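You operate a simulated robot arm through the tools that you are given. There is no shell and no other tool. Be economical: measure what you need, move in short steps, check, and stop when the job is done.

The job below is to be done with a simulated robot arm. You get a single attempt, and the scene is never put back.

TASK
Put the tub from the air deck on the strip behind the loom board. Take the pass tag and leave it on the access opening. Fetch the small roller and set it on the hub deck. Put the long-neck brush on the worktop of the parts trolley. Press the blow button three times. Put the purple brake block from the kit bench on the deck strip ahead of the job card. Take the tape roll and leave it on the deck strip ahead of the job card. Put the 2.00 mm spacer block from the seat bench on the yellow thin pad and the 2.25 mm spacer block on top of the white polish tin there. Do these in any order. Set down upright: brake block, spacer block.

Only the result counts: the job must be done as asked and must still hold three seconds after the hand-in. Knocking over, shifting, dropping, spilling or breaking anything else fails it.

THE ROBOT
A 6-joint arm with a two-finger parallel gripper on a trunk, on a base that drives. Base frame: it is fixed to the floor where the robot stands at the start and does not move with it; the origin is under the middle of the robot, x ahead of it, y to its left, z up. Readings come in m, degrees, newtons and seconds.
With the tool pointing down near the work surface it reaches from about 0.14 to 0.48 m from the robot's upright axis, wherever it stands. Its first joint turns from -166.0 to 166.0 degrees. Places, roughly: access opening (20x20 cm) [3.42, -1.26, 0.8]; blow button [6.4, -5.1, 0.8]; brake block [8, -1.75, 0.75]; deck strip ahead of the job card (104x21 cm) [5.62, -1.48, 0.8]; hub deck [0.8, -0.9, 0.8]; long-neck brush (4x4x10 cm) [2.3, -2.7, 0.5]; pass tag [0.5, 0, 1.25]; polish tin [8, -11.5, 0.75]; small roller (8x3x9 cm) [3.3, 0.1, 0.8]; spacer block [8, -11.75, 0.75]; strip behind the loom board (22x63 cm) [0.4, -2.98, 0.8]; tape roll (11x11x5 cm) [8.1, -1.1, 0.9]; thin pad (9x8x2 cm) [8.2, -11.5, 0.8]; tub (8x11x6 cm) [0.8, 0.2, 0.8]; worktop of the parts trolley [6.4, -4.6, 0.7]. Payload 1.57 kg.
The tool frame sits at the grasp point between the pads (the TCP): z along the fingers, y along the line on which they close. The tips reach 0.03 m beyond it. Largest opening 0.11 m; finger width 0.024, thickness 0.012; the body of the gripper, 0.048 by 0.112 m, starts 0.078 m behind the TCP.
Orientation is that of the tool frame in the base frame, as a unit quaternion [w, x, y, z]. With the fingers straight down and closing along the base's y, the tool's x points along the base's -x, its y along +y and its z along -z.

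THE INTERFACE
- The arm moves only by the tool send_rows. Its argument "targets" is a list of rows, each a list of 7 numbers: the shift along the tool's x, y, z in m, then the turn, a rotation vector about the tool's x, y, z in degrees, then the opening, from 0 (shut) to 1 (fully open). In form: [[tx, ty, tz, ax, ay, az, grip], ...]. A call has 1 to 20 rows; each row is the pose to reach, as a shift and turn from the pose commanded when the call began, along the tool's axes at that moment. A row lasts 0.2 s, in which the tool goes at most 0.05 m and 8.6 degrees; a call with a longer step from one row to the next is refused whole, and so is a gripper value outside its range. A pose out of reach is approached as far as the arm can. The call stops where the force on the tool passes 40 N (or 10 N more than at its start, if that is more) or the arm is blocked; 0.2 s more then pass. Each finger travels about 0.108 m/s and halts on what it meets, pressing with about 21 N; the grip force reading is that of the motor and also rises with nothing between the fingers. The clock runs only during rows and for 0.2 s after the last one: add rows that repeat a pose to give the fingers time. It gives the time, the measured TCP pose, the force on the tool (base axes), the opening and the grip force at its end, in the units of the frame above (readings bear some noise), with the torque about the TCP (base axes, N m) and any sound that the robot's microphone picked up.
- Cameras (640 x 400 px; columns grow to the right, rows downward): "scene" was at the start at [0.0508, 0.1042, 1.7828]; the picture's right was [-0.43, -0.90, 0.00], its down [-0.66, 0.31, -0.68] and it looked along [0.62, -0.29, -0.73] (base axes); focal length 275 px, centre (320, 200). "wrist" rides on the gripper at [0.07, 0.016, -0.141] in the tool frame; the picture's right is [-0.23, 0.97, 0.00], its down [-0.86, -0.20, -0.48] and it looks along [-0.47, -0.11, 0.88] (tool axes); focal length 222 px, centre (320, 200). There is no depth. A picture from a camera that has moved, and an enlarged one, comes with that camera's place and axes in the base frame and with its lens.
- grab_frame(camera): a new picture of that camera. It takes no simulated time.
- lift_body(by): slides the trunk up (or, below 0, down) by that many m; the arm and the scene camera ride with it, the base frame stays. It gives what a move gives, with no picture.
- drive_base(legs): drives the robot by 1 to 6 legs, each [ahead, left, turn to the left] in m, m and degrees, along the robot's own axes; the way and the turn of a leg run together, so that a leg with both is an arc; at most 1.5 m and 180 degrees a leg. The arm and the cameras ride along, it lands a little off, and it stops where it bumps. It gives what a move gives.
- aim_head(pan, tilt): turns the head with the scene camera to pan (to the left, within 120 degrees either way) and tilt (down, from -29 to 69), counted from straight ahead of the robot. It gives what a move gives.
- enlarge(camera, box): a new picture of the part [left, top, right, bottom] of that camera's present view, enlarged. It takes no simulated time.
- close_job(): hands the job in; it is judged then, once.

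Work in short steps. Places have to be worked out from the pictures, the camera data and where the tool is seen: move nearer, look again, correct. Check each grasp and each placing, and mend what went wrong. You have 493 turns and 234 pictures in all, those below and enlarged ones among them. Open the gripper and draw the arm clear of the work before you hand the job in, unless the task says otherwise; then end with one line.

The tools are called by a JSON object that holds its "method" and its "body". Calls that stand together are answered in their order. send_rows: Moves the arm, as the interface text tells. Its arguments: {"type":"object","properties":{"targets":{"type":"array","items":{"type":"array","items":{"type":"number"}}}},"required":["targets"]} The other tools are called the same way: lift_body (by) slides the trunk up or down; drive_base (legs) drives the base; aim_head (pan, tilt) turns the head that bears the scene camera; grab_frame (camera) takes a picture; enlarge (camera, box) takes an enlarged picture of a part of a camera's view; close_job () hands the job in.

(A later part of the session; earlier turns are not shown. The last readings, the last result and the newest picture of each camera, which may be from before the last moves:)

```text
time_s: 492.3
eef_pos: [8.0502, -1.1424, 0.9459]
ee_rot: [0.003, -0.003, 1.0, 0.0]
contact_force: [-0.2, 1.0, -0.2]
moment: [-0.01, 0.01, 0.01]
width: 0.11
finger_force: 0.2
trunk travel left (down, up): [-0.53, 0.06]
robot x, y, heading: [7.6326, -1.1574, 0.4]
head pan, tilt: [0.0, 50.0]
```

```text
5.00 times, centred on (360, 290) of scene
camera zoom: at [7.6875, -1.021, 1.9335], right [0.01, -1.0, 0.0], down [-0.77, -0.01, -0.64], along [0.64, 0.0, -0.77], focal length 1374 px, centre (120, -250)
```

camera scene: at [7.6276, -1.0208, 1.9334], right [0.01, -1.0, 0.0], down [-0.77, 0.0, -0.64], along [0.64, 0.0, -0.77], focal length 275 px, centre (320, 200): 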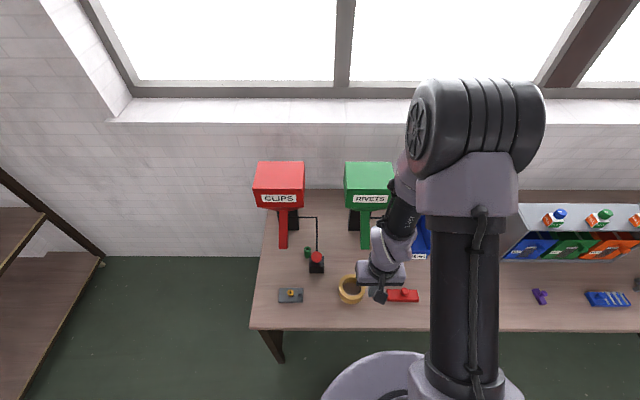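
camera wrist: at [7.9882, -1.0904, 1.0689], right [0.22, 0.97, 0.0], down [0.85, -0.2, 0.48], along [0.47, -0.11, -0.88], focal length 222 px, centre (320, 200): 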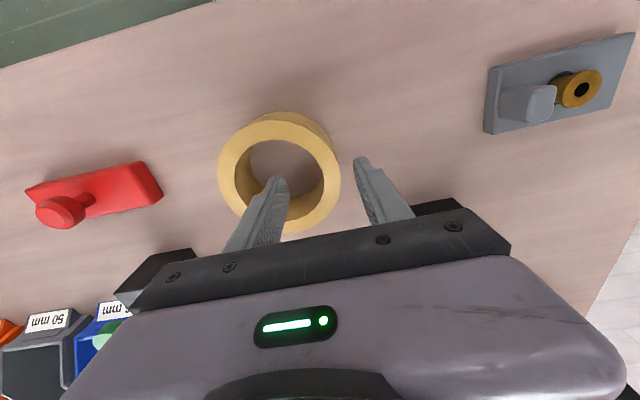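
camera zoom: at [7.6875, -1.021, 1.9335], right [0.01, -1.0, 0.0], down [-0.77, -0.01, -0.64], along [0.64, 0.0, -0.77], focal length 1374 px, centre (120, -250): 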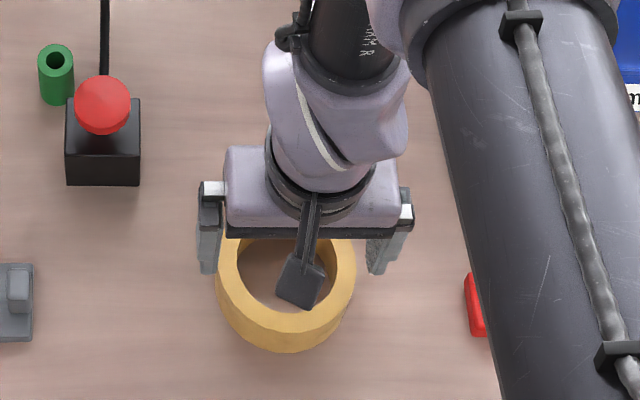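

Ring centre offset is +2.5 mm in x and y. Correct and descend slowly.

{"method": "send_rows", "body": {"targets": [[-0.0025, 0.0025, 0.01, 0, 0, 0, 1], [-0.0025, 0.0025, 0.016, 0, 0, 0, 1], [-0.0025, 0.0025, 0.02, 0, 0, 0, 1], [-0.0025, 0.0025, 0.024, 0, 0, 0, 1], [-0.0025, 0.0025, 0.028, 0, 0, 0, 1], [-0.0025, 0.0025, 0.034, 0, 0, 0, 1]]}}

{"method": "enlarge", "body": {"camera": "wrist", "box": [200, 80, 440, 230]}}

```text
time_s: 493.7
eef_pos: [8.0531, -1.1389, 0.9134]
ee_rot: [0.003, -0.001, 1.0, 0.0]
contact_force: [0.5, -0.1, 1.3]
moment: [0.05, -0.02, 0.01]
width: 0.1101
finger_force: 0.1
trunk travel left (down, up): [-0.53, 0.06]
robot x, y, heading: [7.628, -1.1605, 0.2]
head pan, tilt: [0.0, 50.0]
```

```text
2.67 times, centred on (320, 155) of wrist
camera zoom: at [7.9831, -1.1222, 1.0547], right [0.22, 0.97, 0.0], down [0.85, -0.2, 0.48], along [0.47, -0.11, -0.88], focal length 592 px, centre (320, 320)
```

zoom: 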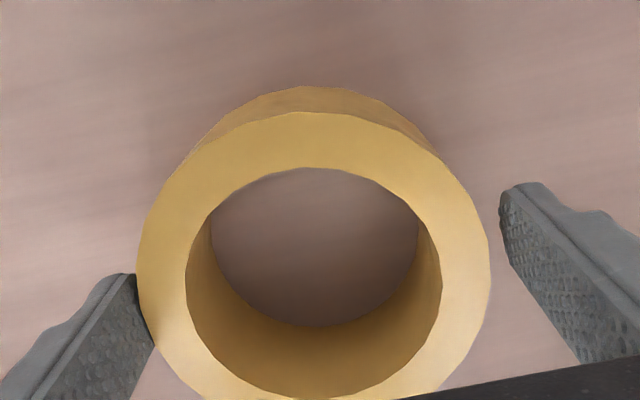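

Fingers straddle the ring. Descend another 22 mm and close.

{"method": "send_rows", "body": {"targets": [[0, 0, 0.008, 0, 0, 0, 1], [0, 0, 0.016, 0, 0, 0, 1], [0, 0, 0.022, 0, 0, 0, 1], [0, 0, 0.022, 0, 0, 0, 0.8], [0, 0, 0.022, 0, 0, 0, 0.8], [0, 0, 0.022, 0, 0, 0, 0.7]]}}

```text
time_s: 495.1
eef_pos: [8.0532, -1.1389, 0.8922]
ee_rot: [0.002, -0.002, 1.0, 0.0]
contact_force: [1.5, 1.0, 5.1]
moment: [-0.15, 0.07, -0.02]
width: 0.1027
finger_force: 20.8
trunk travel left (down, up): [-0.53, 0.06]
robot x, y, heading: [7.6347, -1.1603, 0.3]
head pan, tilt: [0.0, 50.0]
```

Gripped at 102.7 mm. Lift and check.

{"method": "send_rows", "body": {"targets": [[0, 0, -0.03, 0, 0, 0, 0.7], [0, 0, -0.07, 0, 0, 0, 0.7], [0, 0, -0.11, 0, 0, 0, 0.7], [0.02, 0, -0.15, 0, 0, 0, 0.7], [0.05, 0, -0.19, 0, 0, 0, 0.7], [0.07, 0, -0.23, 0, 0, 0, 0.7]]}}

{"method": "grab_frame", "body": {"camera": "wrist"}}

```text
time_s: 496.5
eef_pos: [7.9797, -1.1394, 1.1209]
ee_rot: [0.003, -0.001, 1.0, -0.001]
contact_force: [0.1, -1.1, -1.1]
moment: [-0.01, -0.03, 0.0]
width: 0.1025
finger_force: 20.9
trunk travel left (down, up): [-0.53, 0.06]
robot x, y, heading: [7.632, -1.1585, 0.4]
head pan, tilt: [0.0, 50.0]
```

```text
101 pictures are left
camera wrist: at [7.9097, -1.1226, 1.2626], right [0.22, 0.97, 0.0], down [0.85, -0.2, 0.48], along [0.47, -0.11, -0.88], focal length 222 px, centre (320, 200)
```

wrist: 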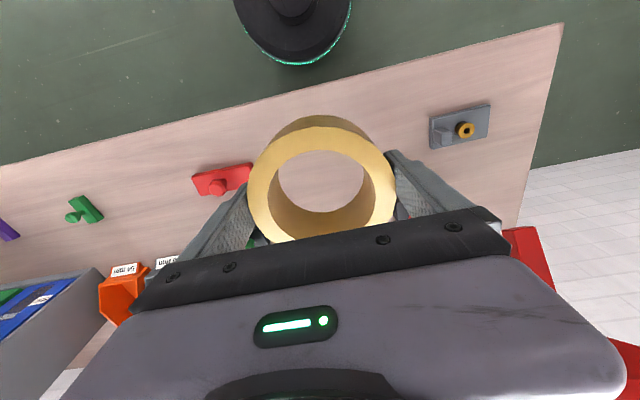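

Tape roll held. Strafe left clear, then reverse west along y≈-0.31 to the lane.

{"method": "lift_body", "body": {"by": 0.06}}

{"method": "drive_base", "body": {"legs": [[0, 0.85, 0], [-1.0, 0, 0], [-1.0, 0, 0]]}}

{"method": "drive_base", "body": {"legs": [[-1.05, 0, 0]]}}

{"method": "aim_head", "body": {"pan": -30, "tilt": 45}}

{"method": "grab_frame", "body": {"camera": "scene"}}

```text
time_s: 497.5
eef_pos: [7.9806, -1.1384, 1.1805]
ee_rot: [0.003, -0.002, 1.0, 0.0]
contact_force: [0.6, -0.3, -1.0]
moment: [0.02, 0.02, -0.01]
width: 0.1026
finger_force: 21.0
trunk travel left (down, up): [-0.59, 0.0]
robot x, y, heading: [7.6285, -1.1577, 0.3]
head pan, tilt: [0.0, 50.0]
```

```text
time_s: 511.6
eef_pos: [5.9827, -0.2725, 1.1811]
ee_rot: [0.003, 0.001, 1.0, 0.0]
contact_force: [-0.3, -0.5, -0.2]
moment: [0.01, 0.0, 0.03]
width: 0.1026
finger_force: 21.1
trunk travel left (down, up): [-0.59, 0.0]
robot x, y, heading: [5.6373, -0.2922, -0.0]
head pan, tilt: [0.0, 50.0]
```

```text
time_s: 517.0
eef_pos: [4.94, -0.2767, 1.1813]
ee_rot: [0.003, -0.007, 1.0, 0.0]
contact_force: [-0.8, 0.1, -0.8]
moment: [0.02, 0.04, 0.04]
width: 0.1024
finger_force: 20.6
trunk travel left (down, up): [-0.59, 0.0]
robot x, y, heading: [4.5911, -0.2986, 0.7]
head pan, tilt: [0.0, 50.0]
```

```text
time_s: 518.0
eef_pos: [4.9388, -0.2778, 1.1814]
ee_rot: [0.002, -0.006, 1.0, 0.0]
contact_force: [1.2, -0.5, -1.9]
moment: [0.0, 0.01, 0.03]
width: 0.1028
finger_force: 21.0
trunk travel left (down, up): [-0.59, 0.0]
robot x, y, heading: [4.5907, -0.3012, 1.0]
head pan, tilt: [-30.0, 45.0]
```

```text
100 pictures are left
camera scene: at [4.6388, -0.2013, 2.0003], right [-0.48, -0.88, 0.0], down [-0.62, 0.34, -0.71], along [0.62, -0.34, -0.71], focal length 275 px, centre (320, 200)
```

scene: 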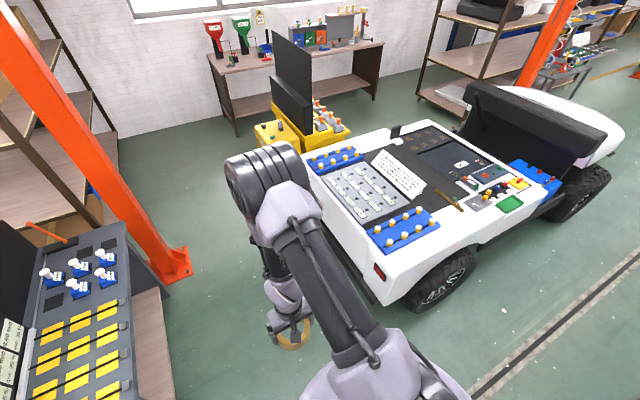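

{"method": "enlarge", "body": {"camera": "scene", "box": [300, 100, 580, 290]}}

```text
2.11 times, centred on (440, 195) of scene
camera zoom: at [4.6388, -0.2013, 2.0003], right [-0.48, -0.88, 0.0], down [-0.62, 0.34, -0.71], along [0.62, -0.34, -0.71], focal length 579 px, centre (67, 210)
```

zoom: 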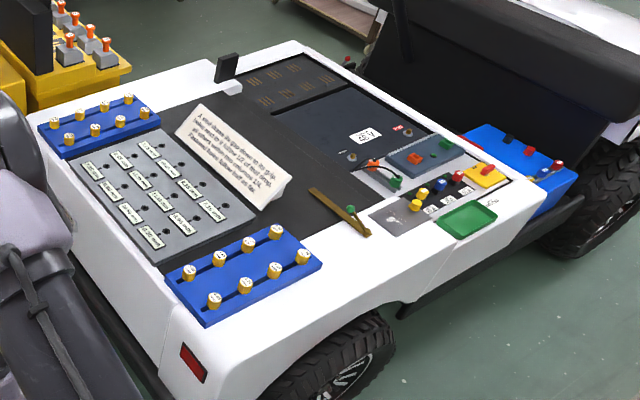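

I'll strafe alongside the buggy and inspect the strip's west end.

{"method": "drive_base", "body": {"legs": [[0, -0.6, -1.0], [0, -0.6, 0]]}}

{"method": "aim_head", "body": {"pan": 0, "tilt": 50}}

{"method": "grab_frame", "body": {"camera": "scene"}}

{"method": "grab_frame", "body": {"camera": "wrist"}}

```text
time_s: 524.3
eef_pos: [4.9509, -1.4719, 1.1807]
ee_rot: [0.002, -0.008, 1.0, -0.001]
contact_force: [0.8, 0.1, -1.7]
moment: [0.0, 0.06, 0.02]
width: 0.1023
finger_force: 20.9
trunk travel left (down, up): [-0.59, 0.0]
robot x, y, heading: [4.5995, -1.4971, 1.2]
head pan, tilt: [-30.0, 45.0]
```

```text
time_s: 525.3
eef_pos: [4.9515, -1.4715, 1.1811]
ee_rot: [0.004, -0.008, 1.0, 0.0]
contact_force: [0.1, 0.1, -1.3]
moment: [0.0, -0.01, 0.02]
width: 0.1024
finger_force: 20.2
trunk travel left (down, up): [-0.59, 0.0]
robot x, y, heading: [4.603, -1.4959, 1.0]
head pan, tilt: [0.0, 50.0]
```

```text
98 pictures are left
camera scene: at [4.6561, -1.3564, 1.9934], right [0.02, -1.0, 0.0], down [-0.77, -0.01, -0.64], along [0.64, 0.01, -0.77], focal length 275 px, centre (320, 200)
```

scene: 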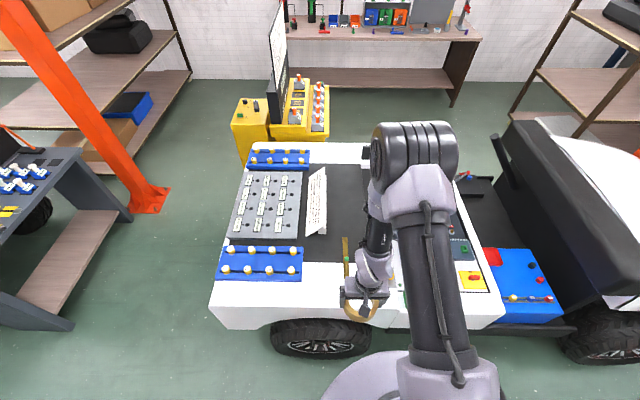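

```text
97 pictures are left
camera wrist: at [4.881, -1.456, 1.3219], right [0.21, 0.98, 0.0], down [0.86, -0.19, 0.48], along [0.47, -0.1, -0.88], focal length 222 px, centre (320, 200)
```

wrist: 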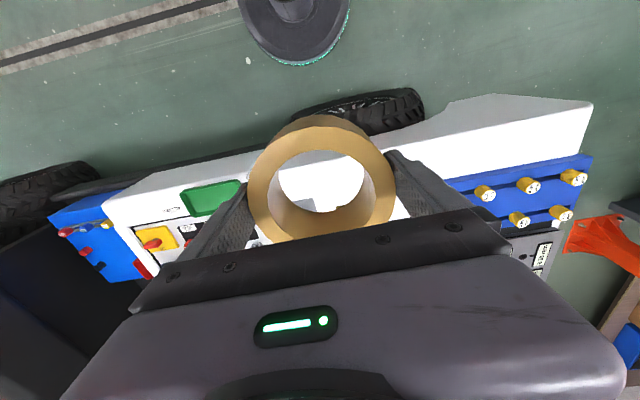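

{"method": "enlarge", "body": {"camera": "scene", "box": [280, 150, 440, 320]}}

```text
2.35 times, centred on (360, 235) of scene
camera zoom: at [4.6561, -1.3564, 1.9934], right [0.02, -1.0, 0.0], down [-0.77, -0.01, -0.64], along [0.64, 0.01, -0.77], focal length 647 px, centre (226, 118)
```

zoom: 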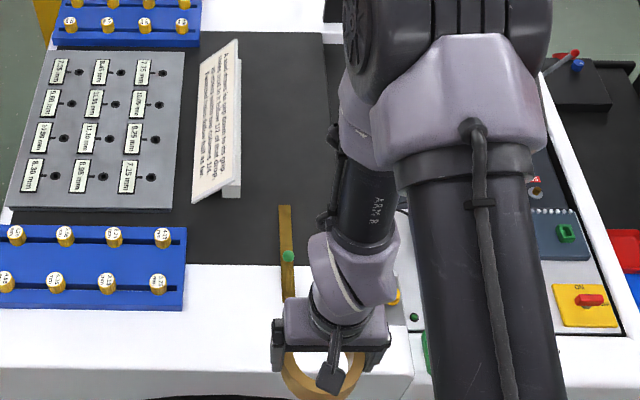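

The lever blocks the strip's reachable west end; the strip's east end looks free and is reachable from the other side. Go back around to the east side.

{"method": "drive_base", "body": {"legs": [[0, 0.6, -1.0], [0, 0.6, 0], [1.0, 0, 0], [1.0, 0, 0], [0.9, 0, 0]]}}

{"method": "grab_frame", "body": {"camera": "scene"}}

```text
time_s: 545.7
eef_pos: [7.843, -0.2059, 1.1803]
ee_rot: [0.003, -0.018, 1.0, 0.0]
contact_force: [0.1, 0.2, -1.4]
moment: [-0.01, 0.02, -0.01]
width: 0.1026
finger_force: 20.9
trunk travel left (down, up): [-0.59, 0.0]
robot x, y, heading: [7.495, -0.2395, 2.2]
head pan, tilt: [0.0, 50.0]
```

```text
95 pictures are left
camera scene: at [7.5471, -0.0961, 1.9934], right [0.04, -1.0, 0.0], down [-0.77, -0.03, -0.64], along [0.64, 0.02, -0.77], focal length 275 px, centre (320, 200)
```

scene: 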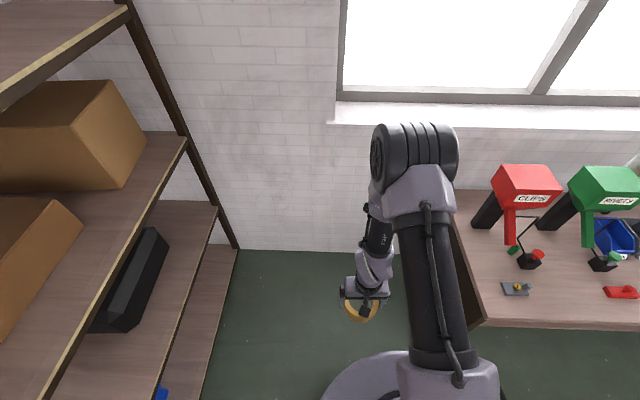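

{"method": "drive_base", "body": {"legs": [[0, 0, -2.2], [0, -0.8, 0], [0, -0.8, 0], [0, 0, -180]]}}

{"method": "aim_head", "body": {"pan": 0, "tilt": 40}}

{"method": "grab_frame", "body": {"camera": "scene"}}

```text
time_s: 561.7
eef_pos: [7.144, -1.8465, 1.1801]
ee_rot: [0.0, 1.0, -0.023, -0.004]
contact_force: [0.4, -0.6, -1.6]
moment: [0.02, 0.01, 0.0]
width: 0.1021
finger_force: 20.9
trunk travel left (down, up): [-0.59, 0.0]
robot x, y, heading: [7.4942, -1.8444, 177.5]
head pan, tilt: [0.0, 50.0]
```

```text
time_s: 562.4
eef_pos: [7.1446, -1.847, 1.1798]
ee_rot: [0.0, 1.0, -0.024, -0.003]
contact_force: [-0.2, 0.0, -2.3]
moment: [0.01, -0.03, -0.03]
width: 0.1018
finger_force: 20.9
trunk travel left (down, up): [-0.59, 0.0]
robot x, y, heading: [7.4909, -1.8405, 177.5]
head pan, tilt: [0.0, 40.0]
```

```text
94 pictures are left
camera scene: at [7.4209, -1.9828, 2.0076], right [0.04, 1.0, 0.0], down [0.64, -0.03, -0.77], along [-0.76, 0.03, -0.64], focal length 275 px, centre (320, 200)
```

scene: 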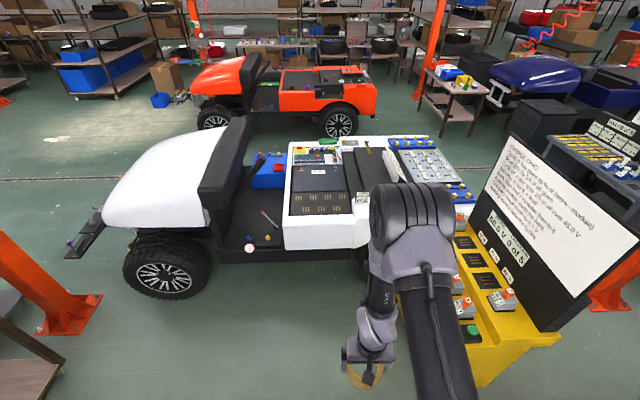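

{"method": "enlarge", "body": {"camera": "scene", "box": [270, 120, 480, 270]}}

```text
2.67 times, centred on (375, 195) of scene
camera zoom: at [7.4209, -1.9828, 2.0076], right [0.04, 1.0, 0.0], down [0.64, -0.03, -0.77], along [-0.76, 0.03, -0.64], focal length 733 px, centre (173, 213)
```

zoom: 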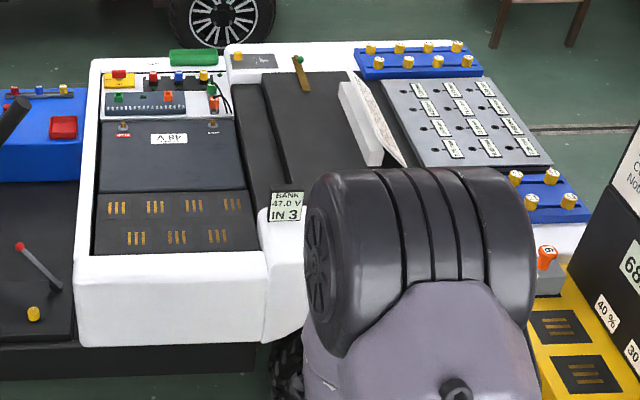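

{"method": "drive_base", "body": {"legs": [[0, 0, 2.5], [0, -0.25, 0], [0.62, 0, 0]]}}

{"method": "send_rows", "body": {"targets": [[0, 0.045, 0, 0, 0, 0, 0.7], [0, 0.09, 0, 0, 0, 0, 0.7], [0.01, 0.135, 0, 0, 0, 0, 0.7], [0.02, 0.18, 0, 0, 0, 0, 0.7], [0.03, 0.22, 0, 0, 0, 0, 0.7]]}}

{"method": "aim_head", "body": {"pan": -8, "tilt": 50}}

{"method": "grab_frame", "body": {"camera": "scene"}}

```text
time_s: 567.7
eef_pos: [6.5301, -1.6035, 1.1815]
ee_rot: [0.001, 1.0, -0.004, -0.002]
contact_force: [0.2, -0.2, -2.2]
moment: [-0.03, -0.01, -0.04]
width: 0.1022
finger_force: 21.4
trunk travel left (down, up): [-0.59, 0.0]
robot x, y, heading: [6.8801, -1.5876, 179.6]
head pan, tilt: [0.0, 40.0]
```

```text
time_s: 568.9
eef_pos: [6.5625, -1.8244, 1.1812]
ee_rot: [-0.002, 1.0, -0.006, -0.003]
contact_force: [0.0, -0.1, 0.0]
moment: [0.01, 0.0, -0.01]
width: 0.1019
finger_force: 21.1
trunk travel left (down, up): [-0.59, 0.0]
robot x, y, heading: [6.8789, -1.5879, 179.6]
head pan, tilt: [0.0, 40.0]
```

```text
time_s: 569.6
eef_pos: [6.5606, -1.8239, 1.1817]
ee_rot: [-0.001, 1.0, -0.004, -0.003]
contact_force: [-1.2, 0.0, -0.9]
moment: [-0.04, 0.0, -0.02]
width: 0.1019
finger_force: 20.8
trunk travel left (down, up): [-0.59, 0.0]
robot x, y, heading: [6.8816, -1.5886, 179.4]
head pan, tilt: [-8.0, 50.0]
```

```text
92 pictures are left
camera scene: at [6.8216, -1.718, 1.9935], right [0.15, 0.99, 0.0], down [0.76, -0.11, -0.64], along [-0.64, 0.09, -0.77], focal length 275 px, centre (320, 200)
```

scene: 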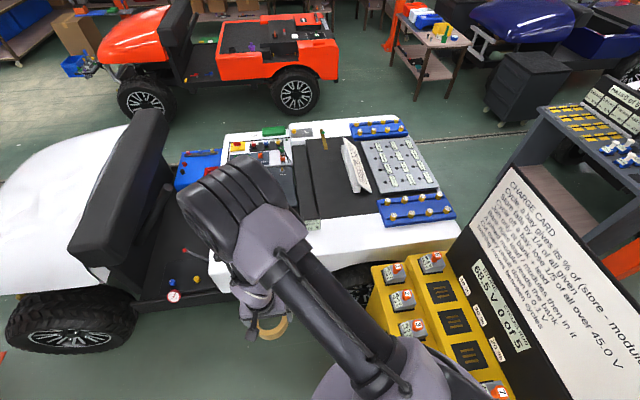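

{"method": "enlarge", "body": {"camera": "scene", "box": [240, 110, 400, 260]}}

```text
2.67 times, centred on (320, 185) of scene
camera zoom: at [6.8216, -1.718, 1.9935], right [0.15, 0.99, 0.0], down [0.76, -0.11, -0.64], along [-0.64, 0.09, -0.77], focal length 733 px, centre (320, 240)
```

zoom: 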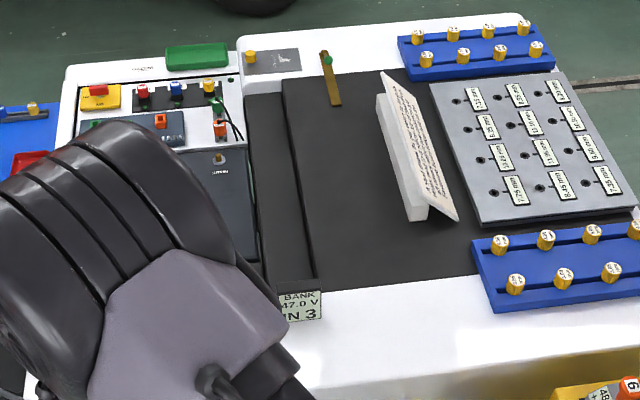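

Strip clear at its east end: dark deck edge x≈5.98, y −1.60…−1.37. Approach: strafe 0.06 right, ahead 0.43, then recentre the arm.

{"method": "drive_base", "body": {"legs": [[0, -0.06, 0.5], [0.43, 0, 0]]}}

{"method": "send_rows", "body": {"targets": [[-0.02, -0.045, 0, 0, 0, 0, 0.7], [-0.04, -0.09, 0, 0, 0, 0, 0.7], [-0.06, -0.135, 0, 0, 0, 0, 0.7], [-0.08, -0.18, 0, 0, 0, 0, 0.7], [-0.1, -0.22, 0, 0, 0, 0, 0.7], [-0.13, -0.26, 0, 0, 0, 0, 0.7], [-0.15, -0.3, 0, 0, 0, 0, 0.7]]}}

{"method": "grab_frame", "body": {"camera": "wrist"}}

{"method": "grab_frame", "body": {"camera": "scene"}}

```text
time_s: 570.5
eef_pos: [6.5617, -1.8171, 1.1815]
ee_rot: [-0.001, 1.0, -0.004, -0.001]
contact_force: [0.7, -0.3, -1.6]
moment: [-0.01, 0.01, 0.02]
width: 0.1021
finger_force: 21.0
trunk travel left (down, up): [-0.59, 0.0]
robot x, y, heading: [6.8834, -1.5861, 179.8]
head pan, tilt: [-8.0, 50.0]
stopped in leg 1: the robot was blocked; the commanded pose is now the measured one
```

```text
time_s: 572.0
eef_pos: [6.4134, -1.5126, 1.1809]
ee_rot: [0.001, 1.0, -0.003, -0.002]
contact_force: [-0.1, 0.4, -2.1]
moment: [-0.02, -0.04, 0.0]
width: 0.1019
finger_force: 20.6
trunk travel left (down, up): [-0.59, 0.0]
robot x, y, heading: [6.8804, -1.5803, 179.7]
head pan, tilt: [-8.0, 50.0]
```

```text
90 pictures are left
camera wrist: at [6.485, -1.5292, 1.322], right [-0.23, -0.97, 0.0], down [-0.85, 0.21, 0.48], along [-0.47, 0.11, -0.88], focal length 222 px, centre (320, 200)
```

wrist: 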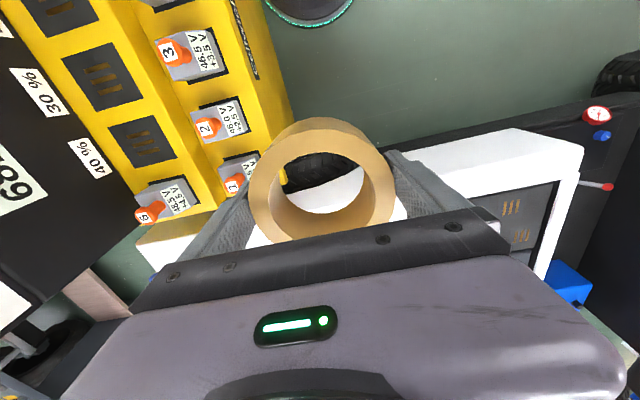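

```text
89 pictures are left
camera scene: at [6.822, -1.7104, 1.9936], right [0.14, 0.99, 0.0], down [0.76, -0.11, -0.64], along [-0.64, 0.09, -0.77], focal length 275 px, centre (320, 200)
```

scene: 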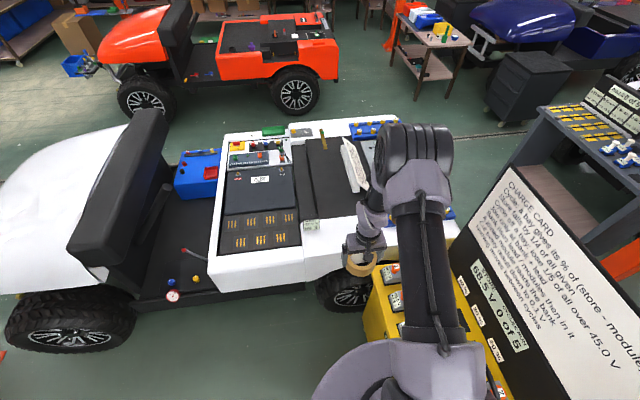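

Blocked by the yellow station again (its south face is at y≈-1.37). Move left 0.08 away, then ahead.

{"method": "drive_base", "body": {"legs": [[0, 0.08, 0], [0.43, 0, 0]]}}

{"method": "grab_frame", "body": {"camera": "wrist"}}

{"method": "grab_frame", "body": {"camera": "scene"}}

```text
time_s: 575.3
eef_pos: [5.995, -1.5989, 1.1804]
ee_rot: [0.0, 1.0, 0.0, -0.001]
contact_force: [-1.3, 0.1, -2.1]
moment: [0.0, -0.05, -0.04]
width: 0.1017
finger_force: 20.8
trunk travel left (down, up): [-0.59, 0.0]
robot x, y, heading: [6.461, -1.6629, -179.9]
head pan, tilt: [-8.0, 50.0]
```

```text
88 pictures are left
camera wrist: at [6.0652, -1.6138, 1.3214], right [-0.23, -0.97, 0.0], down [-0.85, 0.2, 0.48], along [-0.47, 0.11, -0.88], focal length 222 px, centre (320, 200)
```

wrist: 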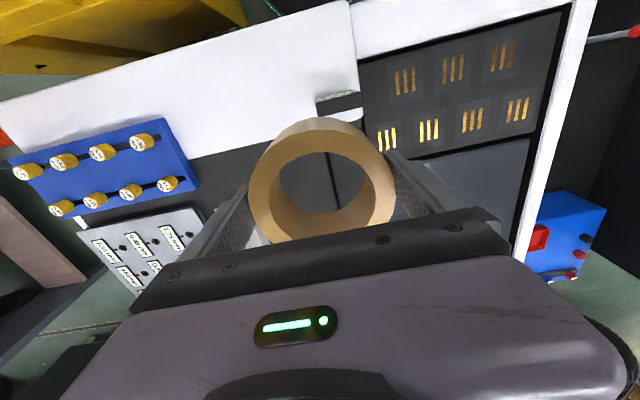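

```text
87 pictures are left
camera scene: at [6.4022, -1.7928, 1.9932], right [0.14, 0.99, 0.0], down [0.76, -0.1, -0.64], along [-0.63, 0.09, -0.77], focal length 275 px, centre (320, 200)
```

scene: 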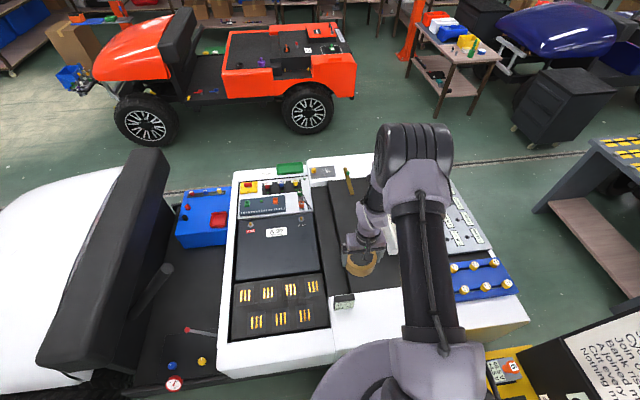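

Target for the tape: about (5.945,-1.49). Move over and lower the trunk.

{"method": "send_rows", "body": {"targets": [[-0.01, -0.04, 0, 0, 0, 0, 0.7], [-0.03, -0.08, 0, 0, 0, 0, 0.7], [-0.05, -0.109, 0, 0, 0, 0, 0.7]]}}

{"method": "lift_body", "body": {"by": -0.24}}

{"method": "grab_frame", "body": {"camera": "wrist"}}

{"method": "enlarge", "body": {"camera": "scene", "box": [280, 150, 480, 350]}}

```text
time_s: 576.1
eef_pos: [5.9465, -1.4872, 1.1802]
ee_rot: [0.0, 1.0, 0.0, -0.002]
contact_force: [0.2, 0.2, -2.1]
moment: [-0.01, -0.04, -0.02]
width: 0.1018
finger_force: 21.1
trunk travel left (down, up): [-0.59, 0.0]
robot x, y, heading: [6.4629, -1.6613, -179.8]
head pan, tilt: [-8.0, 50.0]
```

```text
time_s: 578.6
eef_pos: [5.9476, -1.4881, 0.9405]
ee_rot: [0.0, 1.0, 0.0, -0.003]
contact_force: [0.4, 0.6, -1.3]
moment: [0.0, -0.02, 0.01]
width: 0.1021
finger_force: 21.4
trunk travel left (down, up): [-0.35, 0.24]
robot x, y, heading: [6.4635, -1.6613, -179.8]
head pan, tilt: [-8.0, 50.0]
```

```text
86 pictures are left
camera wrist: at [6.0178, -1.5038, 1.0819], right [-0.23, -0.97, 0.0], down [-0.85, 0.2, 0.48], along [-0.47, 0.11, -0.88], focal length 222 px, centre (320, 200)
```

wrist: 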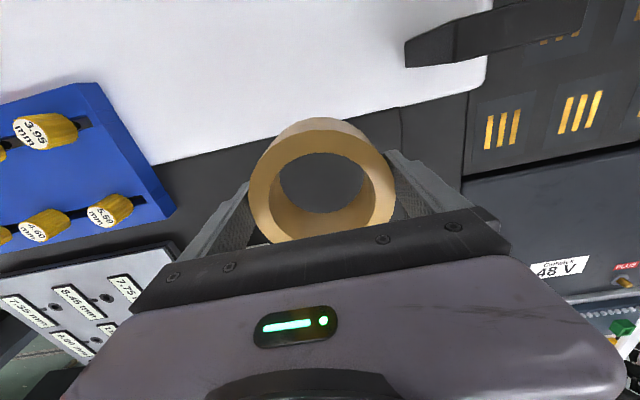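

```text
2.00 times, centred on (380, 250) of scene
camera zoom: at [6.4064, -1.7928, 1.7535], right [0.14, 0.99, 0.0], down [0.76, -0.1, -0.64], along [-0.64, 0.09, -0.77], focal length 550 px, centre (200, 100)
```

zoom: 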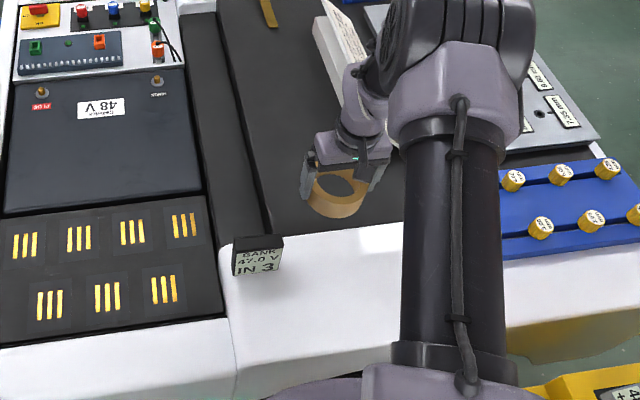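

Reach 3 cm further so the ring rests wholly on the dark deck.

{"method": "send_rows", "body": {"targets": [[-0.02, 0, 0.01, 0, 0, 0, 0.7], [-0.035, 0, 0.02, 0, 0, 0, 0.7], [-0.04, 0, 0.04, 0, 0, 0, 0.7], [-0.04, 0, 0.05, 0, 0, 0, 0.7]]}}

{"method": "grab_frame", "body": {"camera": "wrist"}}

```text
time_s: 579.6
eef_pos: [5.9068, -1.4875, 0.8908]
ee_rot: [0.0, 1.0, 0.0, -0.001]
contact_force: [0.1, 0.1, -2.1]
moment: [0.03, 0.01, -0.02]
width: 0.1018
finger_force: 20.9
trunk travel left (down, up): [-0.35, 0.24]
robot x, y, heading: [6.4658, -1.6629, -179.7]
head pan, tilt: [-8.0, 50.0]
```

```text
84 pictures are left
camera wrist: at [5.977, -1.5035, 1.0325], right [-0.23, -0.97, 0.0], down [-0.85, 0.2, 0.48], along [-0.47, 0.11, -0.88], focal length 222 px, centre (320, 200)
```

wrist: 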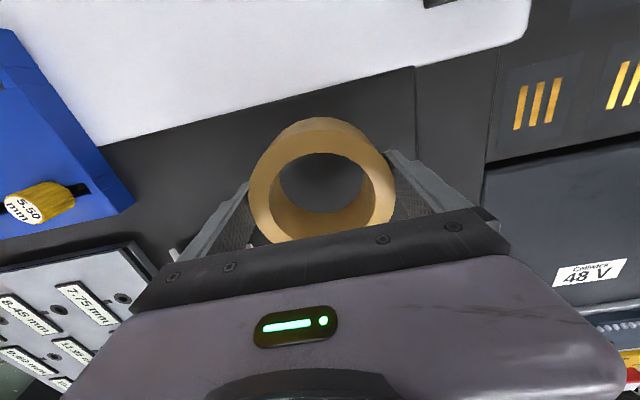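

{"method": "send_rows", "body": {"targets": [[-0.008, 0, 0.015, 0, 0, 0, 0.7], [-0.01, 0, 0.025, 0, 0, 0, 0.7], [-0.01, 0, 0.032, 0, 0, 0, 0.7], [-0.01, 0, 0.038, 0, 0, 0, 0.7], [-0.01, 0, 0.043, 0, 0, 0, 0.7], [-0.01, 0, 0.047, 0, 0, 0, 0.7]]}}

```text
time_s: 581.0
eef_pos: [5.8971, -1.4874, 0.8438]
ee_rot: [-0.001, 1.0, 0.0, -0.003]
contact_force: [0.6, -0.8, -1.2]
moment: [0.02, 0.0, 0.0]
width: 0.1014
finger_force: 20.6
trunk travel left (down, up): [-0.35, 0.24]
robot x, y, heading: [6.4626, -1.6626, -179.7]
head pan, tilt: [-8.0, 50.0]
```

{"method": "send_rows", "body": {"targets": [[0, 0, 0.006, 0, 0, 0, 0.7], [0, 0, 0.012, 0, 0, 0, 0.7], [0, 0, 0.017, 0, 0, 0, 0.7], [0, 0, 0.022, 0, 0, 0, 0.7]]}}

{"method": "grab_frame", "body": {"camera": "wrist"}}

```text
time_s: 581.9
eef_pos: [5.898, -1.488, 0.8304]
ee_rot: [-0.001, 1.0, 0.0, -0.005]
contact_force: [10.4, -2.0, 27.2]
moment: [-1.36, -0.78, 0.32]
width: 0.1009
finger_force: 21.4
trunk travel left (down, up): [-0.35, 0.24]
robot x, y, heading: [6.4625, -1.663, -179.6]
head pan, tilt: [-8.0, 50.0]
stopped in row 4: the force on the tool passed its limit at 46 N (the readings are from after the stop); the commanded pose is now the measured one
```

```text
83 pictures are left
camera wrist: at [5.9682, -1.5035, 0.971], right [-0.23, -0.97, 0.0], down [-0.85, 0.2, 0.49], along [-0.47, 0.11, -0.87], focal length 222 px, centre (320, 200)
```

wrist: 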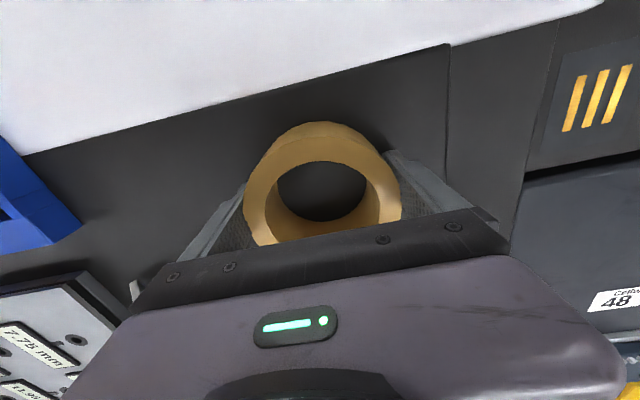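

Ring is on the deck. Release.

{"method": "send_rows", "body": {"targets": [[0, 0, -0.003, 0, 0, 0, 0.9], [0, 0, -0.003, 0, 0, 0, 1], [0, 0, -0.003, 0, 0, 0, 1], [0, 0, -0.03, 0, 0, 0, 1], [0, 0, -0.07, 0, 0, 0, 1], [0, 0, -0.11, 0, 0, 0, 1], [0, 0, -0.15, 0, 0, 0, 1]]}}

{"method": "grab_frame", "body": {"camera": "wrist"}}

```text
time_s: 583.5
eef_pos: [5.8961, -1.4865, 0.9783]
ee_rot: [0.001, 1.0, 0.001, -0.003]
contact_force: [0.6, -0.4, -0.5]
moment: [0.0, -0.02, -0.05]
width: 0.1102
finger_force: 0.2
trunk travel left (down, up): [-0.35, 0.24]
robot x, y, heading: [6.4605, -1.6625, -179.7]
head pan, tilt: [-8.0, 50.0]
```

```text
82 pictures are left
camera wrist: at [5.9677, -1.5028, 1.1197], right [-0.23, -0.97, 0.0], down [-0.85, 0.2, 0.48], along [-0.47, 0.11, -0.87], focal length 222 px, centre (320, 200)
```

wrist: 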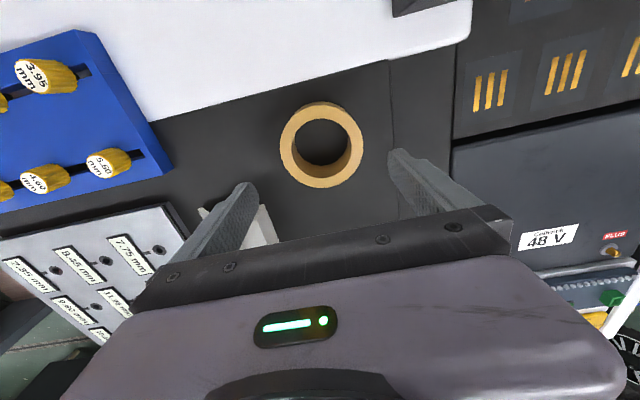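

Tape roll placed. Now fetch the purple brake block: raise, back away, turn to the bench.

{"method": "lift_body", "body": {"by": 0.2}}

{"method": "drive_base", "body": {"legs": [[-0.5, 0, 0], [-0.45, 0.25, 0], [0, 0, 180]]}}

{"method": "aim_head", "body": {"pan": 0, "tilt": 50}}

{"method": "grab_frame", "body": {"camera": "scene"}}

{"method": "grab_frame", "body": {"camera": "wrist"}}

```text
time_s: 585.7
eef_pos: [5.896, -1.4857, 1.1772]
ee_rot: [0.0, 1.0, -0.001, -0.003]
contact_force: [0.0, -0.1, -0.3]
moment: [-0.01, -0.02, 0.01]
width: 0.1098
finger_force: 0.1
trunk travel left (down, up): [-0.55, 0.04]
robot x, y, heading: [6.4649, -1.666, -179.7]
head pan, tilt: [-8.0, 50.0]
```

```text
time_s: 598.6
eef_pos: [7.9777, -2.0484, 1.1768]
ee_rot: [0.003, -0.029, 1.0, 0.0]
contact_force: [-0.7, 0.2, 0.0]
moment: [0.02, -0.02, -0.03]
width: 0.1102
finger_force: 0.0
trunk travel left (down, up): [-0.55, 0.04]
robot x, y, heading: [7.4016, -1.9087, 3.3]
head pan, tilt: [-8.0, 50.0]
```

```text
time_s: 599.3
eef_pos: [7.9793, -2.0486, 1.177]
ee_rot: [0.004, -0.03, 1.0, 0.0]
contact_force: [-0.6, -0.6, -0.7]
moment: [0.0, 0.01, 0.0]
width: 0.1101
finger_force: 0.0
trunk travel left (down, up): [-0.55, 0.04]
robot x, y, heading: [7.3991, -1.907, 3.5]
head pan, tilt: [0.0, 50.0]
```

```text
81 pictures are left
camera scene: at [7.4489, -1.7641, 1.9534], right [0.06, -1.0, 0.0], down [-0.76, -0.05, -0.64], along [0.64, 0.04, -0.77], focal length 275 px, centre (320, 200)
```

scene: 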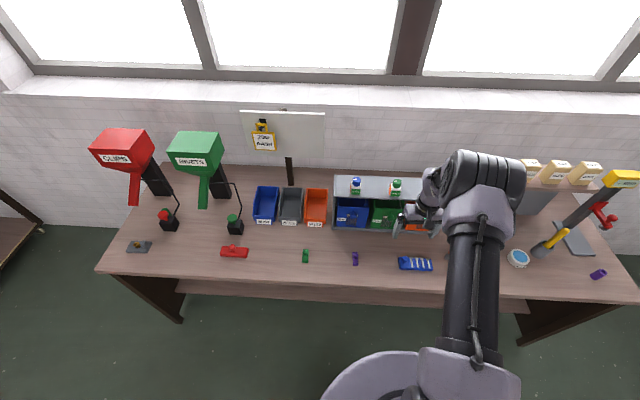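

```text
80 pictures are left
camera wrist: at [7.9077, -2.0349, 1.319], right [0.17, 0.99, 0.0], down [0.86, -0.15, 0.48], along [0.48, -0.08, -0.87], focal length 222 px, centre (320, 200)
```

wrist: 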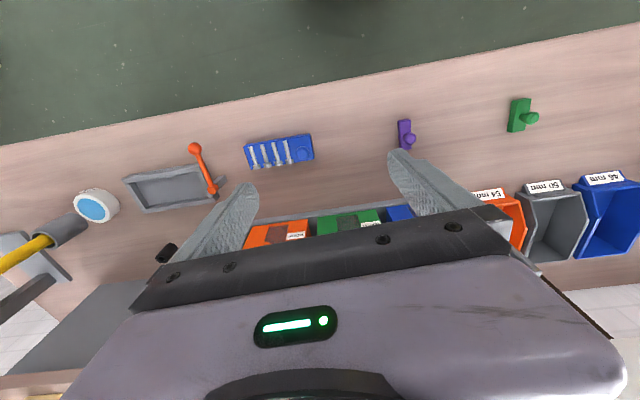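

{"method": "enlarge", "body": {"camera": "scene", "box": [290, 220, 450, 300]}}

{"method": "enlarge", "body": {"camera": "wrist", "box": [340, 80, 560, 200]}}

{"method": "enlarge", "body": {"camera": "scene", "box": [560, 240, 640, 300]}}

```text
4.00 times, centred on (370, 260) of scene
camera zoom: at [7.4489, -1.7641, 1.9534], right [0.06, -1.0, 0.0], down [-0.76, -0.05, -0.64], along [0.64, 0.04, -0.77], focal length 1100 px, centre (120, -40)
```

zoom: 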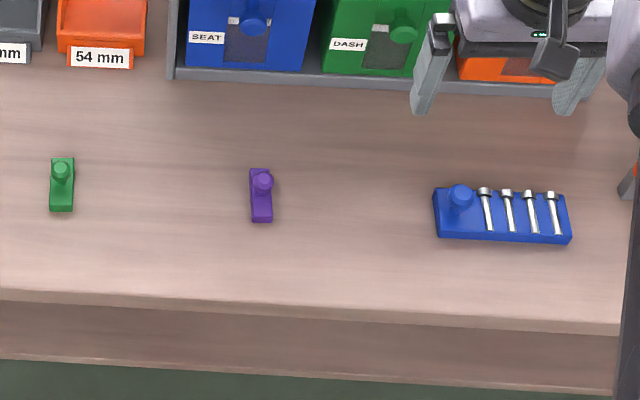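

```text
2.91 times, centred on (450, 140) of wrist
camera zoom: at [7.9077, -2.0349, 1.319], right [0.17, 0.99, 0.0], down [0.86, -0.15, 0.48], along [0.48, -0.08, -0.87], focal length 646 px, centre (-58, 374)
```

zoom: 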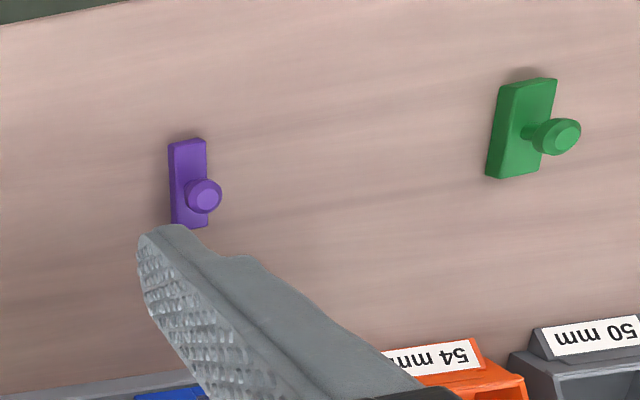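

```text
6.67 times, centred on (600, 270) of scene
camera zoom: at [7.4489, -1.7641, 1.9534], right [0.06, -1.0, 0.0], down [-0.76, -0.05, -0.64], along [0.64, 0.04, -0.77], focal length 1832 px, centre (-1547, -267)
```

zoom: 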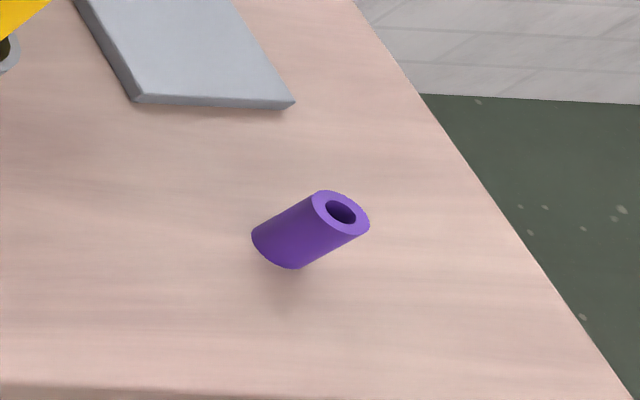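

Purple block: slab with knob, knob at about (8.043,-1.879, 0.88). Retract arm a bit, drive ahead 0.2, then align.

{"method": "send_rows", "body": {"targets": [[0.04, 0.03, 0, 0, 0, 0, 0.8], [0.08, 0.06, 0, 0, 0, 0, 0.6], [0.12, 0.09, 0, 0, 0, 0, 0.5], [0.15, 0.12, 0, 0, 0, 0, 0.4]]}}

{"method": "drive_base", "body": {"legs": [[0, 0, -3.4], [0.2, 0, 0]]}}

{"method": "grab_frame", "body": {"camera": "wrist"}}

```text
time_s: 600.3
eef_pos: [7.8234, -1.934, 1.1757]
ee_rot: [0.004, -0.03, 1.0, -0.001]
contact_force: [0.4, 0.7, -0.1]
moment: [0.01, -0.04, -0.02]
width: 0.0437
finger_force: 0.1
trunk travel left (down, up): [-0.55, 0.04]
robot x, y, heading: [7.4008, -1.9058, 3.4]
head pan, tilt: [0.0, 50.0]
```

```text
time_s: 602.3
eef_pos: [8.0184, -1.9606, 1.1755]
ee_rot: [0.004, 0.001, 1.0, 0.0]
contact_force: [0.9, -0.4, -0.3]
moment: [-0.02, 0.03, 0.01]
width: 0.0438
finger_force: 0.1
trunk travel left (down, up): [-0.55, 0.04]
robot x, y, heading: [7.6029, -1.9042, -0.0]
head pan, tilt: [0.0, 50.0]
```

```text
76 pictures are left
camera wrist: at [7.9483, -1.9443, 1.3166], right [0.23, 0.97, 0.0], down [0.85, -0.2, 0.48], along [0.47, -0.11, -0.87], focal length 222 px, centre (320, 200)
```

wrist: 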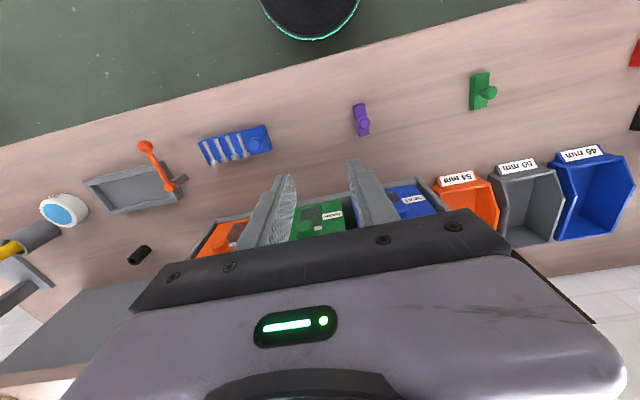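

{"method": "send_rows", "body": {"targets": [[-0.01, 0.035, 0.03, 0, 0, 0, 0.4], [-0.02, 0.065, 0.06, 0, 0, 0, 0.4], [-0.028, 0.08, 0.1, 0, 0, 0, 0.4], [-0.028, 0.08, 0.15, 0, 0, 0, 0.4], [-0.028, 0.08, 0.2, 0, 0, 0, 0.4]]}}

{"method": "enlarge", "body": {"camera": "wrist", "box": [200, 80, 440, 230]}}

```text
time_s: 603.5
eef_pos: [8.0479, -1.8813, 0.9742]
ee_rot: [0.004, 0.001, 1.0, 0.0]
contact_force: [-0.4, -0.4, 0.1]
moment: [0.02, -0.02, 0.01]
width: 0.044
finger_force: 0.1
trunk travel left (down, up): [-0.55, 0.04]
robot x, y, heading: [7.5994, -1.9061, -0.1]
head pan, tilt: [0.0, 50.0]
```

```text
2.67 times, centred on (320, 155) of wrist
camera zoom: at [7.9779, -1.8644, 1.1157], right [0.23, 0.97, 0.0], down [0.85, -0.2, 0.48], along [0.47, -0.11, -0.87], focal length 592 px, centre (320, 320)
```

zoom: 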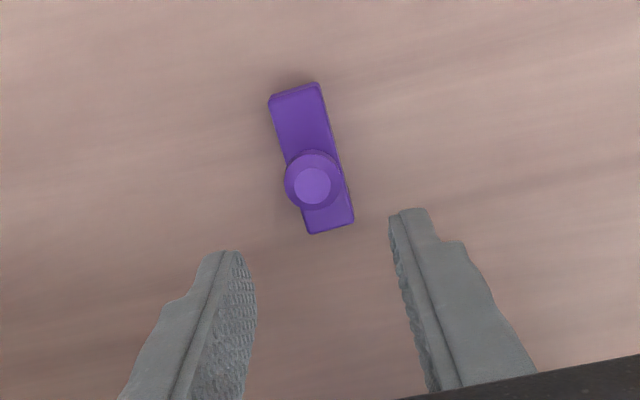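

{"method": "send_rows", "body": {"targets": [[0.005, 0, 0.03, 0, 0, 0, 0.4], [0.006, 0, 0.05, 0, 0, 0, 0.4], [0.006, 0, 0.066, 0, 0, 0, 0.4]]}}

{"method": "enlarge", "body": {"camera": "wrist", "box": [200, 80, 440, 230]}}

```text
time_s: 604.3
eef_pos: [8.0422, -1.8812, 0.9094]
ee_rot: [0.004, 0.001, 1.0, 0.0]
contact_force: [-0.4, -0.2, 0.4]
moment: [-0.02, -0.01, -0.01]
width: 0.0439
finger_force: 0.0
trunk travel left (down, up): [-0.55, 0.04]
robot x, y, heading: [7.6002, -1.9064, 0.3]
head pan, tilt: [0.0, 50.0]
```

```text
2.67 times, centred on (320, 155) of wrist
camera zoom: at [7.9728, -1.8647, 1.0505], right [0.23, 0.97, 0.0], down [0.85, -0.2, 0.49], along [0.47, -0.11, -0.87], focal length 592 px, centre (320, 320)
```

zoom: 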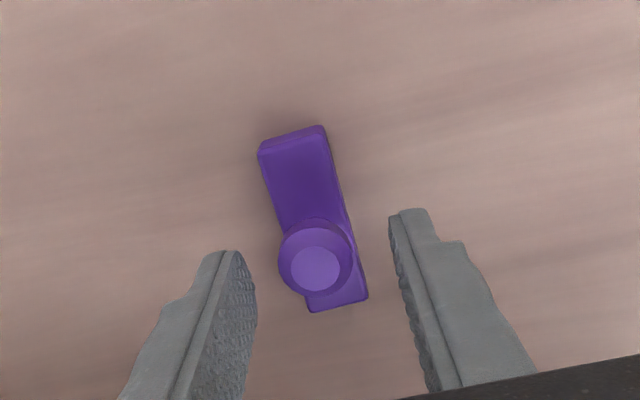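

{"method": "send_rows", "body": {"targets": [[0, 0, 0.008, 0, 0, 0, 0.4], [0, 0, 0.015, 0, 0, 0, 0.4], [0, 0, 0.015, 0, 0, 0, 0.2], [0, 0, 0.015, 0, 0, 0, 0.08], [0, 0, 0.015, 0, 0, 0, 0.08]]}}

{"method": "enlarge", "body": {"camera": "wrist", "box": [200, 80, 440, 230]}}

```text
time_s: 605.5
eef_pos: [8.0428, -1.8811, 0.8957]
ee_rot: [0.003, 0.002, 1.0, 0.0]
contact_force: [0.0, 0.8, 0.1]
moment: [-0.01, 0.01, 0.0]
width: 0.0216
finger_force: 21.2
trunk travel left (down, up): [-0.55, 0.04]
robot x, y, heading: [7.6025, -1.9056, -0.1]
head pan, tilt: [0.0, 50.0]
```

```text
2.67 times, centred on (320, 155) of wrist
camera zoom: at [7.9725, -1.8647, 1.0353], right [0.23, 0.97, 0.0], down [0.85, -0.2, 0.48], along [0.47, -0.11, -0.87], focal length 592 px, centre (320, 320)
```

zoom: 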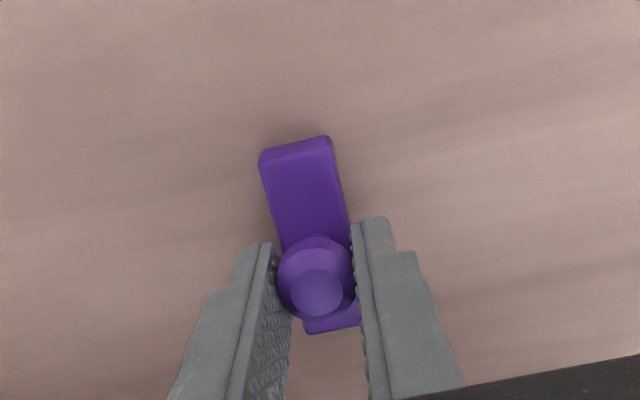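

Gripped. Lift.

{"method": "send_rows", "body": {"targets": [[0, 0, -0.03, 0, 0, 0, 0.08], [0, 0, -0.08, 0, 0, 0, 0.08], [0.02, 0, -0.12, 0, 0, 0, 0.08], [0.05, 0, -0.16, 0, 0, 0, 0.08], [0.08, 0, -0.2, 0, 0, 0, 0.08], [0.08, 0, -0.25, 0, 0, 0, 0.08]]}}

{"method": "drive_base", "body": {"legs": [[-0.15, 0, 0], [0, 0, -180]]}}

{"method": "grab_frame", "body": {"camera": "wrist"}}

```text
time_s: 606.9
eef_pos: [7.9615, -1.8818, 1.1451]
ee_rot: [0.004, 0.001, 1.0, 0.0]
contact_force: [-0.2, -0.4, -0.4]
moment: [-0.03, -0.05, -0.02]
width: 0.0217
finger_force: 21.3
trunk travel left (down, up): [-0.55, 0.04]
robot x, y, heading: [7.5992, -1.9049, 0.1]
head pan, tilt: [0.0, 50.0]
```

```text
time_s: 615.7
eef_pos: [7.0888, -1.9177, 1.1438]
ee_rot: [0.0, 1.0, -0.017, -0.004]
contact_force: [-0.5, 0.0, -1.1]
moment: [-0.01, 0.01, 0.02]
width: 0.0218
finger_force: 21.4
trunk travel left (down, up): [-0.55, 0.04]
robot x, y, heading: [7.4491, -1.9052, 178.3]
head pan, tilt: [0.0, 50.0]
```

```text
72 pictures are left
camera wrist: at [7.159, -1.9365, 1.2849], right [-0.26, -0.97, 0.0], down [-0.84, 0.23, 0.48], along [-0.47, 0.12, -0.87], focal length 222 px, centre (320, 200)
```

wrist: 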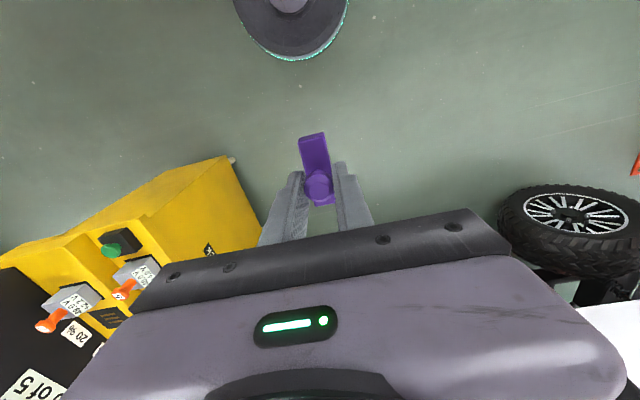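

Head to the buggy's east side again: align y≈-1.635 and drive ahead.

{"method": "drive_base", "body": {"legs": [[0, 0, 1.7], [0, -0.27, 0]]}}

{"method": "drive_base", "body": {"legs": [[0.5, 0, 0], [0.49, 0, 0]]}}

{"method": "grab_frame", "body": {"camera": "wrist"}}

```text
time_s: 618.0
eef_pos: [7.0883, -1.657, 1.1447]
ee_rot: [0.001, 1.0, -0.002, -0.003]
contact_force: [0.3, 0.4, -1.0]
moment: [-0.03, -0.02, -0.02]
width: 0.0217
finger_force: 20.6
trunk travel left (down, up): [-0.55, 0.04]
robot x, y, heading: [7.4534, -1.6339, 179.8]
head pan, tilt: [0.0, 50.0]
```

```text
time_s: 623.3
eef_pos: [6.1221, -1.653, 1.1438]
ee_rot: [0.0, 1.0, -0.005, -0.004]
contact_force: [-1.2, 0.6, -1.7]
moment: [0.01, -0.01, 0.01]
width: 0.0215
finger_force: 21.2
trunk travel left (down, up): [-0.55, 0.04]
robot x, y, heading: [6.4865, -1.6353, 179.5]
head pan, tilt: [0.0, 50.0]
```

```text
71 pictures are left
camera wrist: at [6.1934, -1.6698, 1.2849], right [-0.24, -0.97, 0.0], down [-0.85, 0.21, 0.48], along [-0.47, 0.11, -0.87], focal length 222 px, centre (320, 200)
```

wrist: 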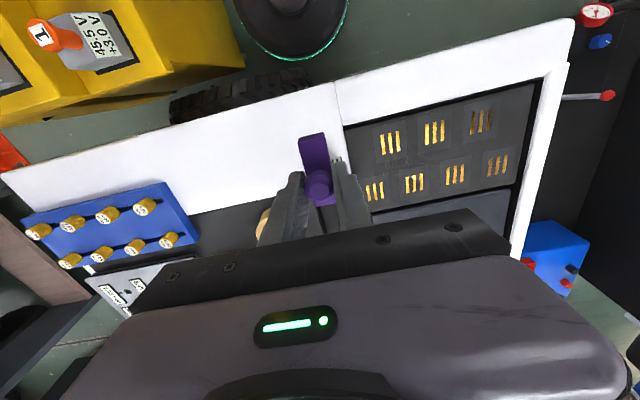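

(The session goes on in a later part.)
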